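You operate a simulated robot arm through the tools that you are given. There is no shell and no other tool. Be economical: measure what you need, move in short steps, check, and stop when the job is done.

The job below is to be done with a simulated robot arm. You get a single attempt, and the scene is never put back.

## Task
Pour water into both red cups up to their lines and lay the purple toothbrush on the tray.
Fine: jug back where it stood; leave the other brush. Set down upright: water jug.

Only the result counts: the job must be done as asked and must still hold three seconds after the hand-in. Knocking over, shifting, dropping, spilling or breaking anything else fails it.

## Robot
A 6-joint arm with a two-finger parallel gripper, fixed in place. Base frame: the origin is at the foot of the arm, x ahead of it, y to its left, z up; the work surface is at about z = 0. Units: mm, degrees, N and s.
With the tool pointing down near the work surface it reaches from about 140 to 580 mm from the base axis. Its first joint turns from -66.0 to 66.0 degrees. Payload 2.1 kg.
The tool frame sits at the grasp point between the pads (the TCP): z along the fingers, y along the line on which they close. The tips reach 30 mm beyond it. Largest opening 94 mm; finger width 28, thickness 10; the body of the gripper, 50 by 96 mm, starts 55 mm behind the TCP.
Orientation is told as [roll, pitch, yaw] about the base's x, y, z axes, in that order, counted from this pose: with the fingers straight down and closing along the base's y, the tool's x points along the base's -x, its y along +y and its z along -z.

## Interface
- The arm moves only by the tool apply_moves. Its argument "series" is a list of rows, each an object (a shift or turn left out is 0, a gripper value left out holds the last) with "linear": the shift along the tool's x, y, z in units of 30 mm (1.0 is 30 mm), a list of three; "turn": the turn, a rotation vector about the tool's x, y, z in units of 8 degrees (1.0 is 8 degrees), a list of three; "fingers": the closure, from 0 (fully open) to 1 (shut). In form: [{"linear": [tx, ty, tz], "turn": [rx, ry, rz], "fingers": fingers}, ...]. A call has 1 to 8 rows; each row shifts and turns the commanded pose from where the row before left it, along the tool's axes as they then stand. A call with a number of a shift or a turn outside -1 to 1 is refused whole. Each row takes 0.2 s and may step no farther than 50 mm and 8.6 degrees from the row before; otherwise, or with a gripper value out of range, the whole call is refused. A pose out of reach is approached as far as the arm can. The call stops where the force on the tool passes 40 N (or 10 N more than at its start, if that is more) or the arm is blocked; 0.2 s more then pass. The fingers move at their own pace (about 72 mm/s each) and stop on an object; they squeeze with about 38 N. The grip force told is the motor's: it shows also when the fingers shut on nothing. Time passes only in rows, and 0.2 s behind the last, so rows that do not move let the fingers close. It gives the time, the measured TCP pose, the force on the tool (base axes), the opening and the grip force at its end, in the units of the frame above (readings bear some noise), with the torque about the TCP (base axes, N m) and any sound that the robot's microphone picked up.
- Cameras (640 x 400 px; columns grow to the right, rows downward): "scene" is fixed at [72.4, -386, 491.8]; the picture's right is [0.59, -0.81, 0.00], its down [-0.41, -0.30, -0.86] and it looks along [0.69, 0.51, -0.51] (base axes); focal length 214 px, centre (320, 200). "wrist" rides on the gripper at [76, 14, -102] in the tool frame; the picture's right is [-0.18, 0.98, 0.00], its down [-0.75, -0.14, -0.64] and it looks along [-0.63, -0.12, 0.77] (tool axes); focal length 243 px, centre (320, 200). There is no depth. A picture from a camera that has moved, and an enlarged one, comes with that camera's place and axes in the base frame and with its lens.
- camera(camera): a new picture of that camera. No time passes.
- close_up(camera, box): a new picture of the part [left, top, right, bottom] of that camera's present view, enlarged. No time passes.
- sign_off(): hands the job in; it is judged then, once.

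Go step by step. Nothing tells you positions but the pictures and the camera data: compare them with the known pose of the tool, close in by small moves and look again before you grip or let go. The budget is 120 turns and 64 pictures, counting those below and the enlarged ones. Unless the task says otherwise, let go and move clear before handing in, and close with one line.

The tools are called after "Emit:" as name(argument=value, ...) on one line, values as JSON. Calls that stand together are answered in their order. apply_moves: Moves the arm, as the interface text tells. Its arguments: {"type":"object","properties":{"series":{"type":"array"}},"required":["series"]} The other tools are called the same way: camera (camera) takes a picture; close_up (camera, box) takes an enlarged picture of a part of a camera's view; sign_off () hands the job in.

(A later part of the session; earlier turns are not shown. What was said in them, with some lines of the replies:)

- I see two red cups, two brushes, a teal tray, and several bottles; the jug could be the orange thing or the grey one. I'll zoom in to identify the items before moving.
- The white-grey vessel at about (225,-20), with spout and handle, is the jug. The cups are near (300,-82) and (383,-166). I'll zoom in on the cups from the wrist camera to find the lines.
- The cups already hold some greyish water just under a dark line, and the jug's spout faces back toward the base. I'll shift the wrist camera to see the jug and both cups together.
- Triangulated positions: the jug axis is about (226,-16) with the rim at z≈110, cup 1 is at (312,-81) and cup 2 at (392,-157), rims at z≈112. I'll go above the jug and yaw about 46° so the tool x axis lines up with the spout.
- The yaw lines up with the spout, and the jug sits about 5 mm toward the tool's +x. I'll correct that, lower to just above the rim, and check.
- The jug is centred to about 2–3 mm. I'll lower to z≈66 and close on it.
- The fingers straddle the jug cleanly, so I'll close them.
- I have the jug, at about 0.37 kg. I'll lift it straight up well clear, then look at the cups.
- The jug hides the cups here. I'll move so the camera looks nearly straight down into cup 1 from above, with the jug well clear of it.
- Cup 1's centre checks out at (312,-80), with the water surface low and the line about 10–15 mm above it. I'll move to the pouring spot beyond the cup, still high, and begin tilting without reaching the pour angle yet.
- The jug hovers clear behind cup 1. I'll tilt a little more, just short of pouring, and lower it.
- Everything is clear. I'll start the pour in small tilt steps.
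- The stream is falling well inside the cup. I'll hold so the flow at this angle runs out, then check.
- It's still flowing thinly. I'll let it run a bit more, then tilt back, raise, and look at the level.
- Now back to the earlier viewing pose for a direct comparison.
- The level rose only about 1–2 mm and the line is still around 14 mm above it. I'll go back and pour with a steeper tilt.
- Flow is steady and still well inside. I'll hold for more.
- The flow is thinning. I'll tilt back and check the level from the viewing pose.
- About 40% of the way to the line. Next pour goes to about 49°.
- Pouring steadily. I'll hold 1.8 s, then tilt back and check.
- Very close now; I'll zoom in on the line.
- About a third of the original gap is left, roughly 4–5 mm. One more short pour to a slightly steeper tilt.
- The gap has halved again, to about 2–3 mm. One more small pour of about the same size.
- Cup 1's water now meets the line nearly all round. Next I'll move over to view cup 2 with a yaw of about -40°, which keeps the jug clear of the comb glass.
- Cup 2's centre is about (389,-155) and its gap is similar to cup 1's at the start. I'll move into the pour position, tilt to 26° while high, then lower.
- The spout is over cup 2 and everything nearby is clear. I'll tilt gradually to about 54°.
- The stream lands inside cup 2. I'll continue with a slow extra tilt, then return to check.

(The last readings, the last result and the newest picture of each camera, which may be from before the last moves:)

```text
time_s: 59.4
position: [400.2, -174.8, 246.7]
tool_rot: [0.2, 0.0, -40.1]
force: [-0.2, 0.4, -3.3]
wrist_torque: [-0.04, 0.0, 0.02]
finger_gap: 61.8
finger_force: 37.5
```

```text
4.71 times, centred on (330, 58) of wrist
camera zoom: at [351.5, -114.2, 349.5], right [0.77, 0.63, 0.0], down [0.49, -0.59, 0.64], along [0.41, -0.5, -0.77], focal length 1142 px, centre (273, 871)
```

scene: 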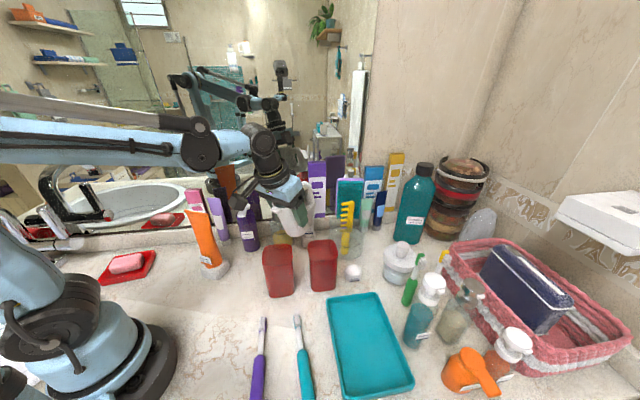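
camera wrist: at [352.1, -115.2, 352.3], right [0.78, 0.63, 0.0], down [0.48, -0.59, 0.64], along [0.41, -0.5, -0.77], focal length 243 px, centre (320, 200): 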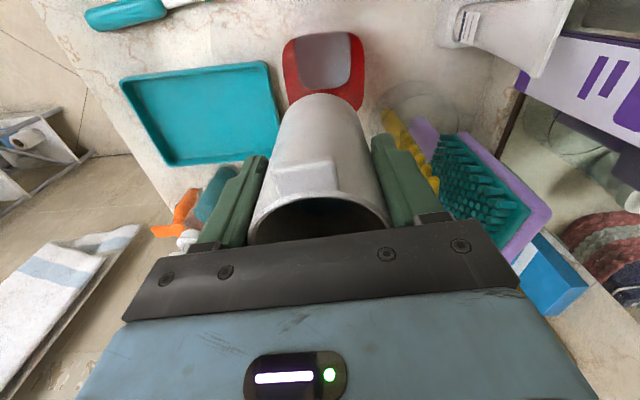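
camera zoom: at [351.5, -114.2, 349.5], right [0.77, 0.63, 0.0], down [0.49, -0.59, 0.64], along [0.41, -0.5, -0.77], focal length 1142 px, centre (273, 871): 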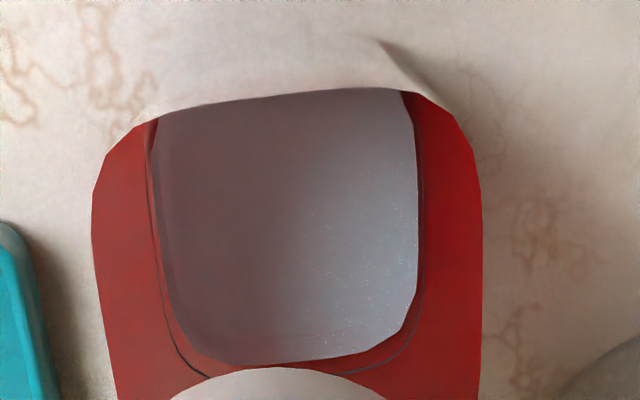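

About a third done on cup 2. Next pour goes to about 62° with a longer hold.

Emit:
apply_moves(series=[{"linear": [-0.63, 0.145, 0.65]}, {"linear": [-0.63, 0.145, 0.65]}, {"turn": [0, -0.82, 0]}, {"turn": [0, -0.82, 0]}, {"turn": [0, -0.82, 0]}, {"turn": [0, -0.82, 0]}, {"linear": [0.27, 0, 0.53]}, {"linear": [0.27, 0, 0.53]}])

Emit:
apply_moves(series=[{"turn": [0, -0.9, 0]}, {"turn": [0, -0.9, 0]}, {"turn": [0, -0.9, 0]}, {"turn": [0, -0.9, 0]}, {"turn": [0, -0.4, 0]}, {"turn": [0, -0.25, 0]}, {"turn": [0, -0.25, 0]}, {}])

Emit:
close_up(camera="scene", box=[260, 170, 400, 310])

```text
time_s: 61.2
position: [435.2, -193.6, 174.6]
tool_rot: [0.2, -26.4, -40.0]
force: [0.5, 0.0, -3.5]
wrist_torque: [0.02, 0.04, 0.02]
finger_gap: 61.7
finger_force: 37.7
```

```text
time_s: 63.0
position: [435.7, -192.8, 174.0]
tool_rot: [0.2, -62.3, -40.2]
force: [0.2, -0.5, -1.8]
wrist_torque: [0.1, 0.1, 0.02]
finger_gap: 61.7
finger_force: 38.3
```

```text
2.86 times, centred on (330, 240) of scene
camera zoom: at [72.4, -386.0, 491.7], right [0.59, -0.81, 0.0], down [-0.41, -0.3, -0.86], along [0.69, 0.51, -0.51], focal length 613 px, centre (291, 86)
```

zoom: 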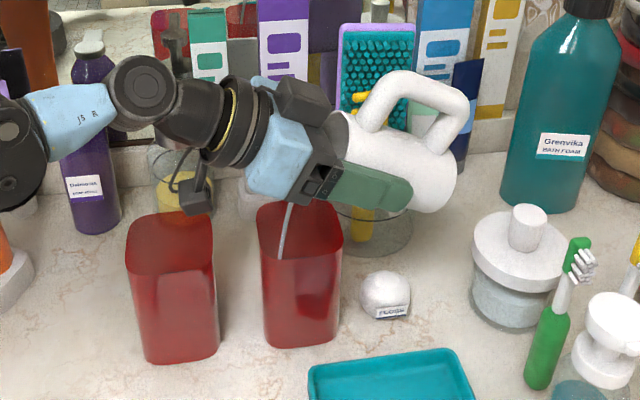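

The stream is still inside the cup. I'll hold on, then check the level.

Emit:
apply_moves(series=[{}, {}, {}, {}, {}])

Emit:
apply_moves(series=[{"turn": [0, 1, 0]}, {"turn": [0, 1, 0]}, {"turn": [0, 1, 0]}, {"turn": [0, 1, 0]}, {"turn": [0, 0.5, 0]}, {"linear": [-0.27, 0, -0.53]}, {"linear": [-0.27, 0, -0.53]}, {"turn": [0, 1, 0]}])

Emit:
apply_moves(series=[{"turn": [0, 1, 0]}, {"turn": [0, 1, 0]}, {"linear": [0.63, -0.145, -0.7], "turn": [0, 0.28, 0]}, {"linear": [0.63, -0.145, -0.7]}])

Emit:
close_up(camera="wrist", box=[290, 15, 370, 100])

```text
time_s: 64.2
position: [435.7, -192.6, 173.5]
tool_rot: [0.1, -62.2, -40.2]
force: [-0.3, -0.8, -2.2]
wrist_torque: [0.03, 0.08, 0.0]
finger_gap: 61.7
finger_force: 37.9
```

```text
time_s: 66.0
position: [434.4, -192.6, 211.0]
tool_rot: [0.1, -18.2, -40.1]
force: [1.2, -1.1, -2.6]
wrist_torque: [-0.01, 0.06, -0.01]
finger_gap: 61.6
finger_force: 38.0
```

```text
time_s: 67.0
position: [400.1, -175.7, 252.7]
tool_rot: [0.1, 0.0, -40.2]
force: [-0.6, 0.6, -2.1]
wrist_torque: [0.0, 0.01, 0.03]
finger_gap: 61.6
finger_force: 37.8
```

```text
4.71 times, centred on (330, 58) of wrist
camera zoom: at [351.2, -114.2, 355.3], right [0.77, 0.63, 0.0], down [0.49, -0.59, 0.64], along [0.41, -0.5, -0.77], focal length 1142 px, centre (273, 871)
```

zoom: 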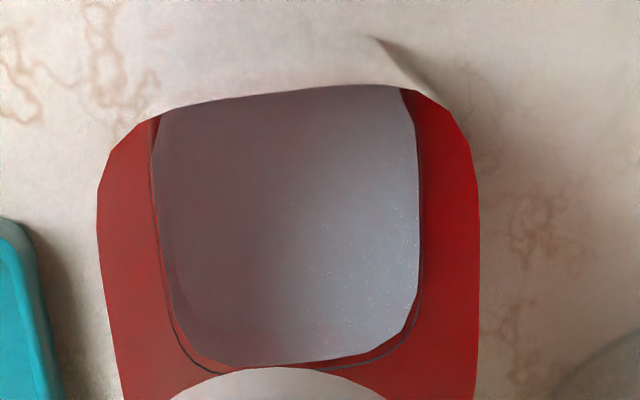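

More than half done. Another similar pour to about 65°, holding slightly less.

Emit:
apply_moves(series=[{"linear": [-0.63, 0.145, 0.7]}, {"linear": [-0.63, 0.145, 0.7]}, {"turn": [0, -0.82, 0]}, {"turn": [0, -0.82, 0]}, {"turn": [0, -0.82, 0]}, {"turn": [0, -0.82, 0]}, {"linear": [0.27, 0, 0.53]}, {"linear": [0.27, 0, 0.53]}])

Emit:
apply_moves(series=[{"turn": [0, -0.95, 0]}, {"turn": [0, -0.95, 0]}, {"turn": [0, -0.95, 0]}, {"turn": [0, -0.95, 0]}, {"turn": [0, -0.6, 0]}, {"turn": [0, -0.3, 0]}, {"turn": [0, -0.2, 0]}, {}])

Emit:
apply_moves(series=[{}, {}, {}])

Emit:
apply_moves(series=[{"turn": [0, 1, 0]}, {"turn": [0, 1, 0]}, {"turn": [0, 1, 0]}, {"turn": [0, 1, 0]}, {"turn": [0, 0.9, 0]}, {"linear": [-0.27, 0, -0.53]}, {"linear": [-0.27, 0, -0.53]}, {"turn": [0, 1, 0]}])

Emit:
apply_moves(series=[{"turn": [0, 1, 0]}, {"turn": [0, 1, 0]}, {"linear": [0.63, -0.145, -0.7], "turn": [0, 0.28, 0]}, {"linear": [0.63, -0.145, -0.7]}])

Emit:
close_up(camera="wrist", box=[290, 15, 370, 100])

```text
time_s: 68.8
position: [432.8, -192.5, 172.2]
tool_rot: [0.1, -26.3, -40.1]
force: [0.8, -0.3, -2.3]
wrist_torque: [0.05, 0.1, -0.03]
finger_gap: 61.9
finger_force: 38.8
```

```text
time_s: 70.6
position: [435.1, -190.6, 171.7]
tool_rot: [0.1, -65.5, -40.1]
force: [-0.1, -0.1, -3.5]
wrist_torque: [0.1, 0.08, -0.05]
finger_gap: 61.5
finger_force: 38.0
```

```text
time_s: 71.4
position: [434.9, -191.8, 173.3]
tool_rot: [0.1, -65.5, -40.2]
force: [-0.2, 0.2, -1.6]
wrist_torque: [0.07, 0.09, 0.05]
finger_gap: 61.7
finger_force: 38.4
```

```text
time_s: 73.2
position: [433.1, -193.7, 208.8]
tool_rot: [0.0, -18.2, -40.0]
force: [-0.1, -0.7, -2.1]
wrist_torque: [0.02, 0.08, -0.01]
finger_gap: 61.4
finger_force: 38.6
```

```text
time_s: 74.2
position: [400.8, -172.8, 250.7]
tool_rot: [0.1, 0.0, -40.2]
force: [0.4, 0.0, -2.2]
wrist_torque: [0.05, 0.0, 0.02]
finger_gap: 61.5
finger_force: 37.7
```

```text
4.71 times, centred on (330, 58) of wrist
camera zoom: at [352.0, -110.9, 351.9], right [0.77, 0.63, 0.0], down [0.49, -0.59, 0.64], along [0.41, -0.5, -0.77], focal length 1142 px, centre (273, 871)
```

zoom: 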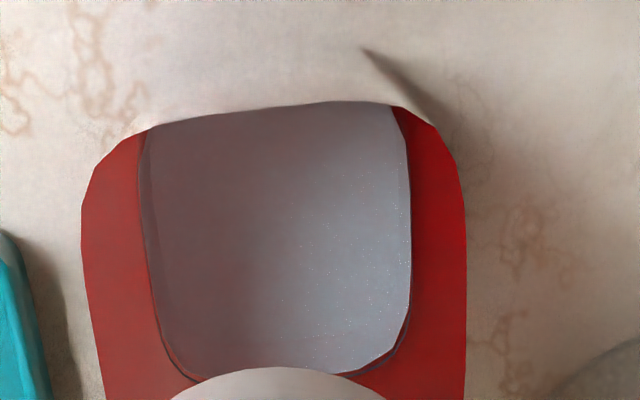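

Nearly there; zooming closer to compare with cup 1's final state.

Emit:
close_up(camera="wrist", box=[300, 50, 365, 98])

```text
8.33 times, centred on (332, 74) of wrist
camera zoom: at [352.0, -110.9, 351.9], right [0.77, 0.63, 0.0], down [0.49, -0.59, 0.64], along [0.41, -0.5, -0.77], focal length 2022 px, centre (216, 1250)
```

zoom: 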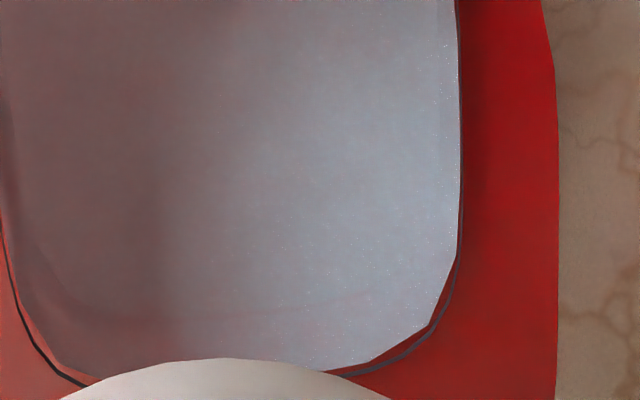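

Cup 2 is at its line too, matching cup 1. Now I'll carry the jug back, upright and high.

Emit:
apply_moves(series=[{"linear": [0.5, 0.02, 0]}, {"linear": [1, 0.02, 0]}, {"linear": [1, 0.02, 0]}, {"linear": [1, 0.03, 0]}, {"linear": [1, 0.03, 0]}, {"linear": [1, 0.03, 0]}, {"linear": [1, 0.02, 0]}, {"linear": [1, 0.01, 0]}])

Emit:
apply_moves(series=[{"linear": [0.18, 0, 0], "turn": [0, 0, -0.5]}, {"turn": [0, 0, -0.95]}, {"turn": [0, 0, -0.95]}, {"turn": [0, 0, -0.95]}, {"turn": [0, 0, -0.95]}, {"turn": [0, 0, -0.95]}, {"turn": [0, 0, -0.95]}, {"turn": [0, 0, -0.95]}])

Emit:
apply_moves(series=[{"turn": [0, 0, -0.95]}, {"turn": [0, 0, -0.95]}, {"turn": [0, 0, -0.95]}, {"turn": [0, 0, -0.75]}, {}])

```text
time_s: 76.0
position: [230.5, -24.8, 251.1]
tool_rot: [0.0, -0.1, -40.1]
force: [-0.1, -0.6, -2.1]
wrist_torque: [0.03, 0.02, 0.0]
finger_gap: 61.8
finger_force: 37.1
```

```text
time_s: 77.8
position: [227.1, -22.7, 250.3]
tool_rot: [0.0, 0.0, 17.1]
force: [0.5, -0.1, -3.1]
wrist_torque: [-0.01, 0.02, -0.02]
finger_gap: 61.7
finger_force: 37.9
```

```text
time_s: 79.0
position: [226.8, -21.2, 251.1]
tool_rot: [-0.1, -0.1, 46.0]
force: [0.2, -0.5, -2.8]
wrist_torque: [-0.06, 0.01, -0.01]
finger_gap: 61.7
finger_force: 37.6
```

Over the original spot. I'll lower to about 13 mm above the surface.

Emit:
apply_moves(series=[{"linear": [0, 0, 0.95]}, {"linear": [0, 0, 0.95]}, {"linear": [0, 0, 0.95]}, {"linear": [0, 0, 0.95]}, {"linear": [0, 0, 0.95]}, {"linear": [0, 0, 0.7]}, {"linear": [0, 0, 0.2]}, {}])

Emit:
close_up(camera="scene", box=[160, 150, 360, 325])

```text
time_s: 80.8
position: [226.0, -22.4, 80.6]
tool_rot: [-0.2, -0.1, 45.9]
force: [0.5, -0.7, -3.4]
wrist_torque: [-0.02, 0.04, 0.0]
finger_gap: 61.7
finger_force: 38.1
```

```text
2.29 times, centred on (260, 238) of scene
camera zoom: at [72.4, -386.0, 491.8], right [0.59, -0.81, 0.0], down [-0.41, -0.3, -0.86], along [0.69, 0.51, -0.51], focal length 490 px, centre (457, 114)
```

zoom: 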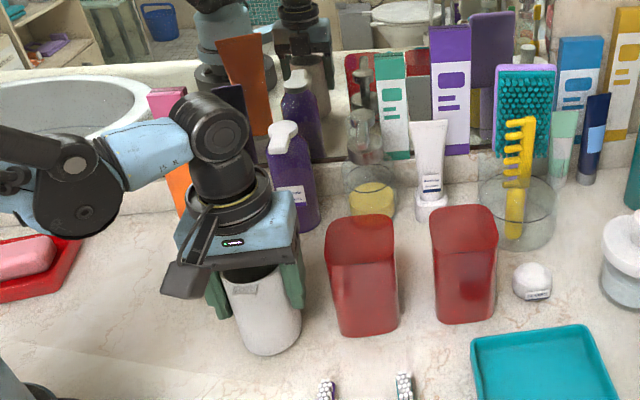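

Clear underneath; the final lowering goes in small steps.

Emit:
apply_moves(series=[{"linear": [0, 0, 0.15]}, {"linear": [0, 0, 0.12]}, {"linear": [0, 0, 0.08]}, {"linear": [0, 0, 0.06]}])

```text
time_s: 81.8
position: [227.6, -22.3, 68.7]
tool_rot: [-0.1, -0.1, 45.9]
force: [-1.9, 5.3, 27.2]
wrist_torque: [0.43, 0.26, 0.06]
finger_gap: 61.7
finger_force: 38.2
```

The jug has landed and I'm pressing with about 27 N. I'll ease up slightly before letting go.

Emit:
apply_moves(series=[{"linear": [0, 0, -0.04]}, {}])

```text
time_s: 82.4
position: [228.2, -21.7, 68.1]
tool_rot: [-0.1, -0.1, 45.9]
force: [0.9, 0.3, -1.8]
wrist_torque: [-0.01, -0.02, 0.01]
finger_gap: 61.4
finger_force: 37.7
```

Nearly unloaded and resting on the surface. I'll open to the same 84 mm gap, then rise straight up.

Emit:
apply_moves(series=[{"fingers": 0.3}, {"fingers": 0.2}, {"fingers": 0.1}, {}])

Emit:
apply_moves(series=[{"linear": [0, 0, -0.3]}, {"linear": [0, 0, -0.6]}, {"linear": [0, 0, -0.9]}, {"linear": [0, 0, -0.9]}, {"linear": [0, 0, -0.9]}, {"linear": [0, 0, -0.9]}, {"linear": [0, 0, -0.9]}, {"linear": [0, 0, -0.9]}])

Emit:
camera(camera="scene")

```text
time_s: 83.4
position: [227.9, -22.5, 69.0]
tool_rot: [-0.1, -0.1, 45.9]
force: [0.1, -1.0, 0.8]
wrist_torque: [-0.02, 0.0, -0.02]
finger_gap: 84.3
finger_force: 0.0
```

```text
time_s: 85.2
position: [227.3, -22.8, 257.8]
tool_rot: [0.0, -0.1, 45.8]
force: [0.7, 0.5, 0.6]
wrist_torque: [0.02, -0.01, -0.02]
finger_gap: 84.8
finger_force: 0.1
```

```text
22 pictures are left
```

scene: 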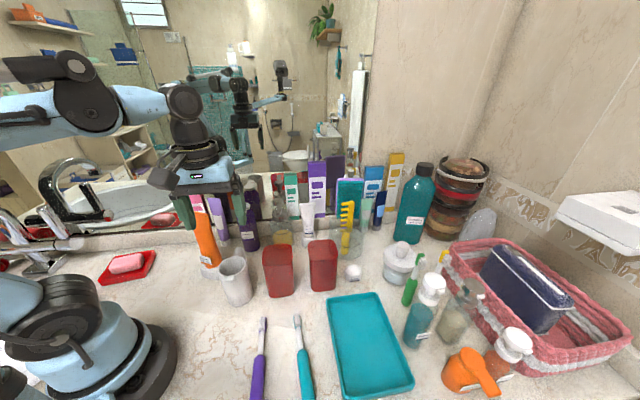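

The jug stands back in its place and nothing else has moved. Next I'll look at the purple brush, which lies along about 45° from its head near (227,-101) toward (103,-224).

Emit:
apply_moves(series=[{"linear": [0.889, -0.289, 0], "fingers": 0.5}, {"linear": [0.889, -0.289, 0]}, {"linear": [0.889, -0.289, 0]}, {"linear": [0.889, -0.289, 0]}, {"linear": [0.889, -0.289, 0]}, {"linear": [0.889, -0.289, 0]}])

Emit:
camera(camera="wrist")

```text
time_s: 86.6
position: [153.3, -175.4, 256.9]
tool_rot: [0.0, -0.2, 45.9]
force: [-0.4, 0.0, -0.7]
wrist_torque: [-0.02, 0.01, -0.01]
finger_gap: 47.2
finger_force: 0.0
```

```text
21 pictures are left
camera wrist: at [89.0, -217.3, 359.9], right [-0.58, 0.82, 0.0], down [0.62, 0.44, 0.64], along [0.52, 0.37, -0.77], focal length 243 px, centre (320, 200)
```

wrist: 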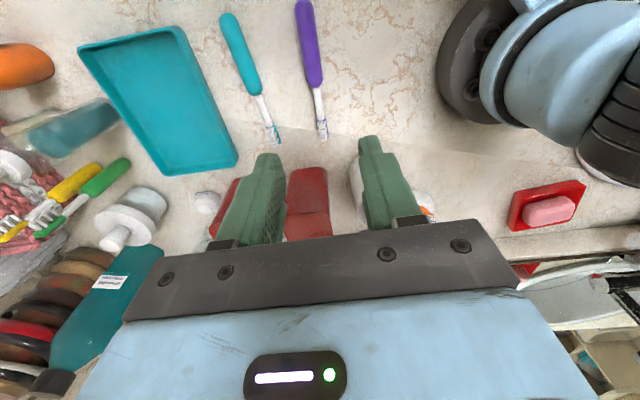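

The purple brush is about 168 mm long at 43.7° and the tray is about 180×133 mm, centred near (319,-318). I'll align with the brush and lower over its handle.

Emit:
apply_moves(series=[{"linear": [0.176, -0.087, 0.5], "turn": [0, 0, 0.27]}, {"linear": [0, 0, 0.95]}, {"linear": [0, 0, 0.95]}, {"linear": [0, 0, 0.95]}, {"linear": [0, 0, 0.95]}, {"linear": [0, 0, 0.9]}])

Emit:
camera(camera="wrist")

```text
time_s: 88.0
position: [151.0, -178.8, 101.6]
tool_rot: [-0.1, -0.1, 43.9]
force: [-0.3, -0.2, -0.2]
wrist_torque: [-0.01, -0.02, 0.03]
finger_gap: 47.1
finger_force: 0.0
```

```text
20 pictures are left
camera wrist: at [85.4, -219.7, 205.9], right [-0.55, 0.84, 0.0], down [0.64, 0.42, 0.64], along [0.54, 0.35, -0.77], focal length 243 px, centre (320, 200)
```

wrist: 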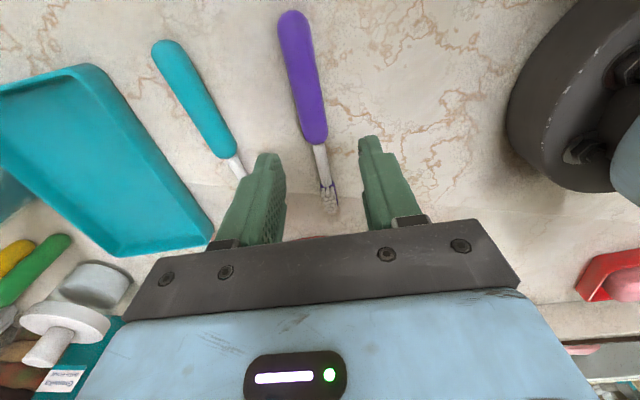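

The handle is about 6 mm toward the tool's -y. I'll correct and descend most of the way.

Emit:
apply_moves(series=[{"linear": [0.15, -0.215, 0.5], "turn": [0, 0, 0.1]}, {"linear": [0, 0, 0.7]}, {"linear": [0, 0, 0.6]}, {}])

Emit:
camera(camera="wrist")

```text
time_s: 89.0
position: [151.8, -188.3, 48.8]
tool_rot: [-0.1, -0.1, 43.0]
force: [-0.4, -0.3, -0.3]
wrist_torque: [0.01, 0.0, 0.0]
finger_gap: 47.1
finger_force: 0.0
```

```text
19 pictures are left
camera wrist: at [86.2, -227.2, 150.8], right [-0.54, 0.84, 0.0], down [0.65, 0.41, 0.64], along [0.54, 0.34, -0.77], focal length 243 px, centre (320, 200)
```

wrist: 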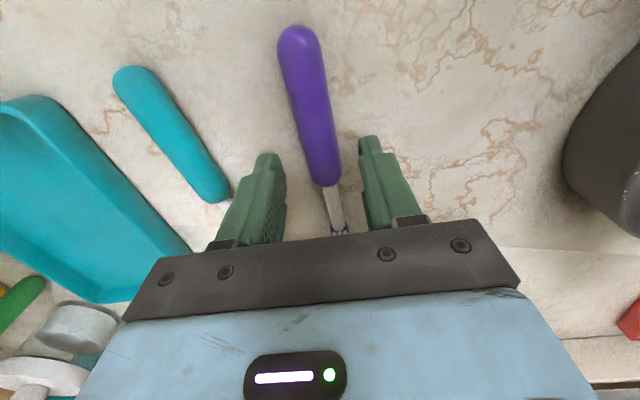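

The handle lies centred between the fingers. I'll lower to z≈34 and close.

Emit:
apply_moves(series=[{"linear": [0, 0, 0.25]}, {"linear": [0, 0, 0.24]}, {"fingers": 0.75}, {"fingers": 1}, {"fingers": 1}, {"fingers": 1}, {"fingers": 1}])

Emit:
apply_moves(series=[{"linear": [0, 0, -0.3]}, {"linear": [0, 0, -0.7]}, {"linear": [0, 0, -0.9]}, {"linear": [0, 0, -0.9]}])

Emit:
camera(camera="wrist")

```text
time_s: 90.6
position: [151.9, -186.5, 32.9]
tool_rot: [-0.1, 0.0, 43.0]
force: [-0.4, 0.1, 0.0]
wrist_torque: [0.0, -0.01, 0.02]
finger_gap: 19.5
finger_force: 38.0
```

```text
time_s: 91.6
position: [153.5, -185.4, 119.2]
tool_rot: [-0.1, -0.1, 43.0]
force: [-0.3, 0.4, -1.1]
wrist_torque: [0.01, 0.0, -0.03]
finger_gap: 19.3
finger_force: 38.1
```

```text
18 pictures are left
camera wrist: at [88.4, -226.2, 222.3], right [-0.54, 0.84, 0.0], down [0.65, 0.41, 0.64], along [0.54, 0.34, -0.77], focal length 243 px, centre (320, 200)
```

wrist: 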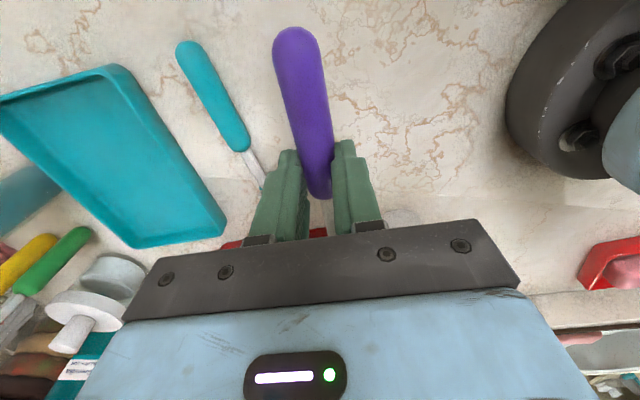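

The brush is held level. I'll carry it over to the tray and turn it toward the tray's diagonal.

Emit:
apply_moves(series=[{"linear": [-0.062, -0.956, 0]}, {"linear": [-0.062, -0.956, 0]}, {"linear": [-0.062, -0.956, 0]}, {"linear": [-0.062, -0.956, 0]}, {"linear": [-0.062, -0.956, 0]}, {"linear": [-0.062, -0.956, 0]}, {"linear": [-0.062, -0.956, 0]}])

Emit:
apply_moves(series=[{"turn": [0, 0, 0.81]}, {"turn": [0, 0, 0.81]}, {"turn": [0, 0, 0.81]}, {"turn": [0, 0, 0.82]}])

Emit:
camera(camera="wrist")

Emit:
close_up(camera="scene", box=[240, 220, 480, 400])

```text
time_s: 93.2
position: [299.0, -325.7, 118.5]
tool_rot: [-0.1, -0.1, 42.9]
force: [0.0, -0.4, -0.3]
wrist_torque: [0.0, -0.01, -0.04]
finger_gap: 19.8
finger_force: 37.9
```

```text
time_s: 94.2
position: [299.6, -324.4, 118.5]
tool_rot: [0.0, 0.0, 16.8]
force: [0.2, 1.0, 0.4]
wrist_torque: [0.0, -0.03, -0.02]
finger_gap: 19.7
finger_force: 37.8
```

```text
17 pictures are left
camera wrist: at [222.3, -331.9, 220.6], right [-0.11, 0.99, 0.0], down [0.76, 0.08, 0.64], along [0.64, 0.07, -0.77], focal length 243 px, centre (320, 200)
```

wrist: 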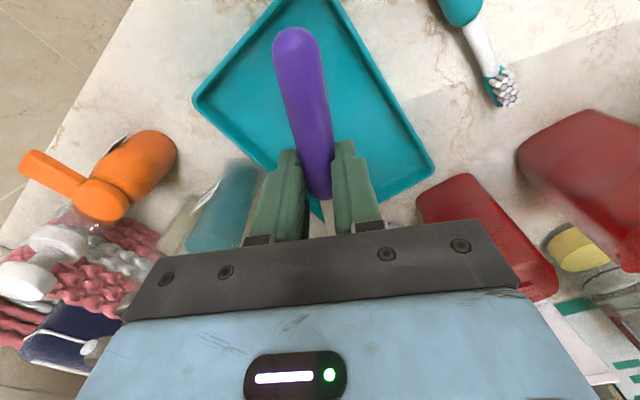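

```text
2.22 times, centred on (360, 310) of scene
camera zoom: at [72.4, -386.0, 491.8], right [0.59, -0.81, 0.0], down [-0.41, -0.3, -0.86], along [0.69, 0.51, -0.51], focal length 477 px, centre (231, -44)
```

zoom: 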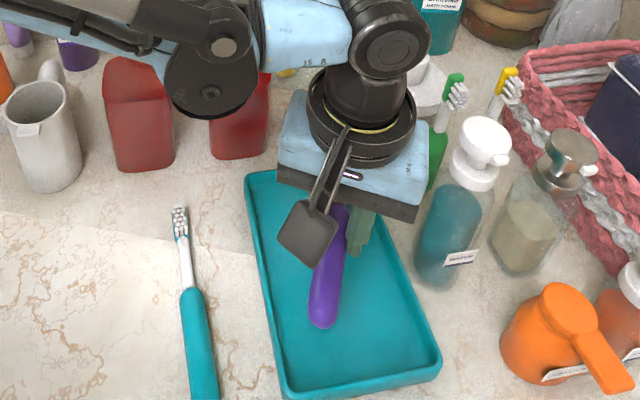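

The brush is centred over the tray with both ends inside the walls. I'll lower it to just above the floor, then by small steps.

Emit:
apply_moves(series=[{"linear": [0.0, 0.05, 0.6]}, {"linear": [0, 0, 0.7]}, {"linear": [0, 0, 0.6]}, {"linear": [0, 0, 0.5]}, {}])

Emit:
camera(camera="wrist")

Emit:
close_up(camera="scene", box=[300, 240, 460, 400])

```text
time_s: 95.4
position: [299.5, -324.1, 45.5]
tool_rot: [0.0, -0.1, 17.0]
force: [-0.1, -0.4, -0.4]
wrist_torque: [-0.02, -0.01, 0.02]
finger_gap: 19.6
finger_force: 38.5
```

```text
15 pictures are left
camera wrist: at [222.4, -330.7, 149.0], right [-0.11, 0.99, 0.0], down [0.76, 0.08, 0.64], along [0.64, 0.07, -0.77], focal length 243 px, centre (320, 200)
```

wrist: 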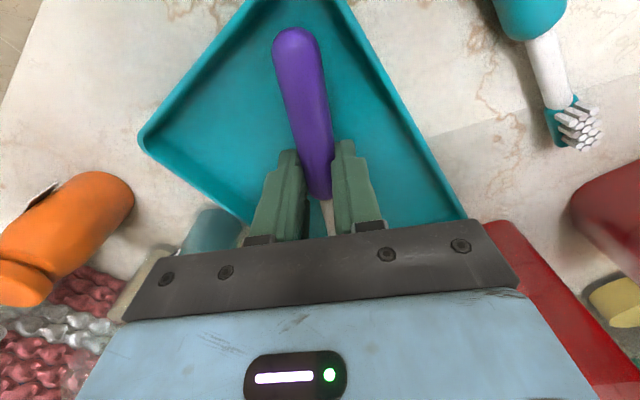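

```text
2.50 times, centred on (380, 320) of scene
camera zoom: at [72.4, -386.0, 491.8], right [0.59, -0.81, 0.0], down [-0.41, -0.3, -0.86], along [0.69, 0.51, -0.51], focal length 536 px, centre (170, -100)
```

zoom: 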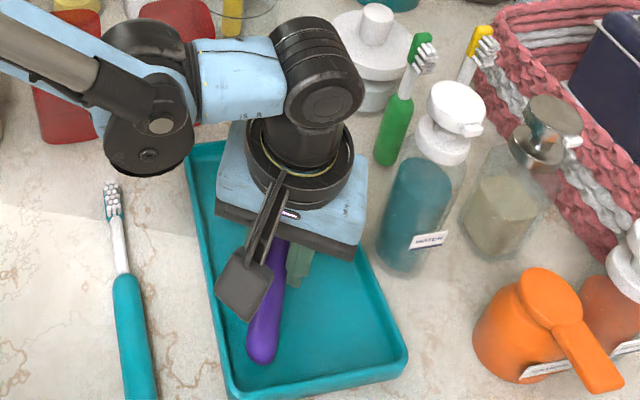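

Still clear all round. Small steps down now.

Emit:
apply_moves(series=[{"linear": [0, 0, 0.12]}, {"linear": [0, 0, 0.06]}, {}])

```text
time_s: 96.2
position: [300.1, -323.3, 39.8]
tool_rot: [-0.1, -0.1, 17.1]
force: [-0.5, 0.4, -0.5]
wrist_torque: [0.01, 0.0, 0.01]
finger_gap: 19.7
finger_force: 38.3
```

Emit:
apply_moves(series=[{"linear": [0, 0, 0.05]}, {"linear": [0, 0, 0.04]}, {}])

```text
time_s: 97.0
position: [299.4, -323.1, 38.4]
tool_rot: [0.0, -0.1, 17.0]
force: [-0.1, 0.8, 5.3]
wrist_torque: [-0.05, 0.22, -0.04]
finger_gap: 19.6
finger_force: 38.0
```

It has touched the tray floor (about 5 N). I'll release gently and rise.

Emit:
apply_moves(series=[{"fingers": 0.72}, {"fingers": 0.6}, {"fingers": 0.55}, {}])

Emit:
apply_moves(series=[{"linear": [0, 0, -0.2]}, {"linear": [0, 0, -0.5]}, {"linear": [0, 0, -0.9]}, {"linear": [0, 0, -0.95]}, {"linear": [0, 0, -0.95]}, {"linear": [0, 0, -0.95]}, {"linear": [0, 0, -0.95]}, {"linear": [0, 0, -0.95]}])

Emit:
camera(camera="scene")

Emit:
camera(camera="wrist")

```text
time_s: 98.0
position: [299.8, -323.7, 37.6]
tool_rot: [0.1, -0.1, 17.0]
force: [0.4, 0.5, -0.3]
wrist_torque: [0.01, -0.01, 0.0]
finger_gap: 42.1
finger_force: 0.1
```

```text
time_s: 99.8
position: [298.7, -324.3, 228.9]
tool_rot: [-0.1, -0.1, 17.1]
force: [-0.5, -1.1, 0.6]
wrist_torque: [-0.01, -0.02, -0.03]
finger_gap: 42.4
finger_force: 0.0
```

```text
13 pictures are left
```

scene: 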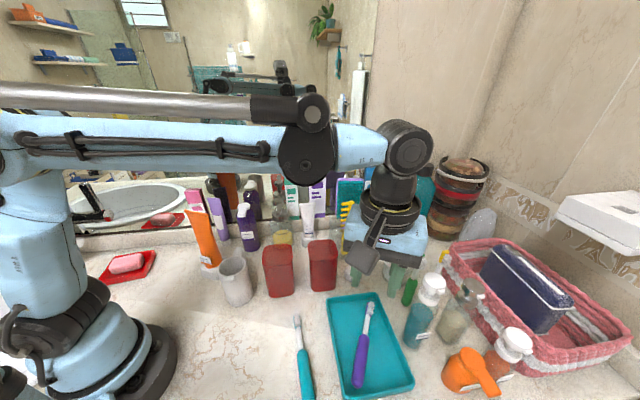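

```text
12 pictures are left
camera wrist: at [220.9, -330.9, 331.5], right [-0.11, 0.99, 0.0], down [0.76, 0.08, 0.64], along [0.64, 0.07, -0.77], focal length 243 px, centre (320, 200)
```

wrist: 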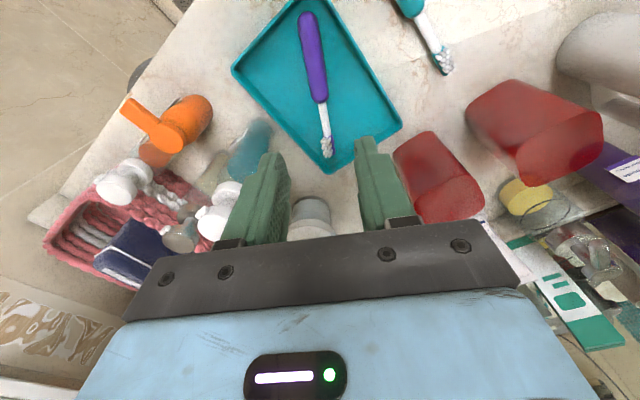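

The brush lies inside the tray. For a final check I'll look into both cups unobstructed.

Emit:
apply_moves(series=[{"linear": [-0.3, 0.8, -0.4]}, {"linear": [-0.3, 0.8, -0.4]}, {"linear": [-0.3, 0.8, -0.4]}, {"linear": [-0.3, 0.8, -0.4]}, {"linear": [-0.3, 0.8, -0.3]}, {"linear": [-0.3, 0.8, 0]}, {"linear": [-0.3, 0.8, 0]}])

Emit:
camera(camera="wrist")

```text
time_s: 101.4
position: [308.8, -142.8, 285.3]
tool_rot: [0.0, 0.0, 16.8]
force: [1.0, -0.1, -0.1]
wrist_torque: [-0.03, 0.0, -0.02]
finger_gap: 42.3
finger_force: 0.0
```

```text
11 pictures are left
camera wrist: at [231.9, -149.0, 388.6], right [-0.11, 0.99, 0.0], down [0.76, 0.08, 0.64], along [0.64, 0.07, -0.77], focal length 243 px, centre (320, 200)
```

wrist: 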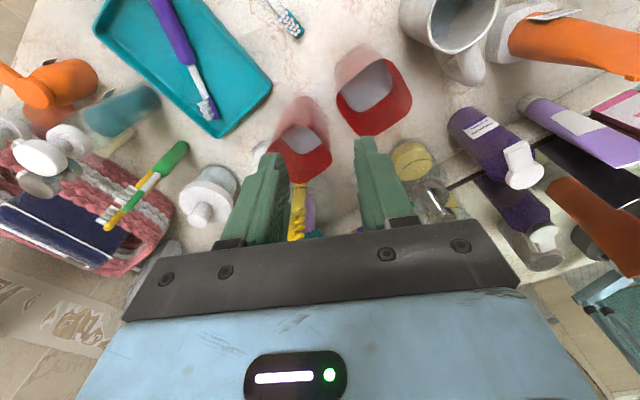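

Emit:
close_up(camera="wrist", box=[330, 40, 420, 140])

Emit:
close_up(camera="wrist", box=[262, 92, 342, 184])

```text
4.00 times, centred on (375, 90) of wrist
camera zoom: at [231.9, -149.0, 388.6], right [-0.11, 0.99, 0.0], down [0.76, 0.08, 0.64], along [0.64, 0.07, -0.77], focal length 970 px, centre (100, 640)
```

zoom: 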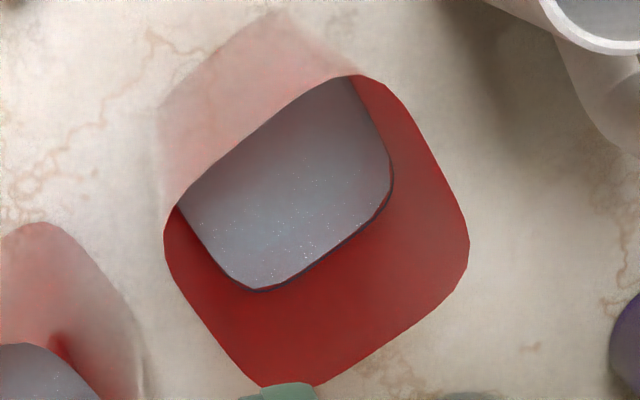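

```text
4.35 times, centred on (302, 138) of wrist
camera zoom: at [231.9, -149.0, 388.6], right [-0.11, 0.99, 0.0], down [0.76, 0.08, 0.64], along [0.64, 0.07, -0.77], focal length 1055 px, centre (398, 470)
```

zoom: 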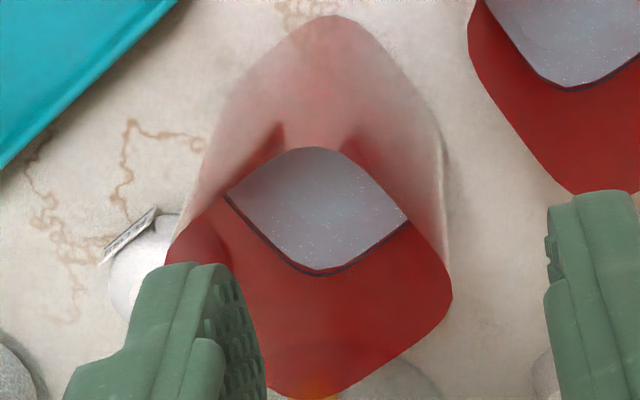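

Both water surfaces meet their lines, the jug stands upright in its place, the brush lies in the tray, and the gripper is empty and clear. I'm handing in.

Emit:
sign_off()

```text
The job is handed in.
```

Both red cups are filled to their lines, the purple toothbrush is lying on the tray, the jug is upright back where it stood, and the other brush was left alone.
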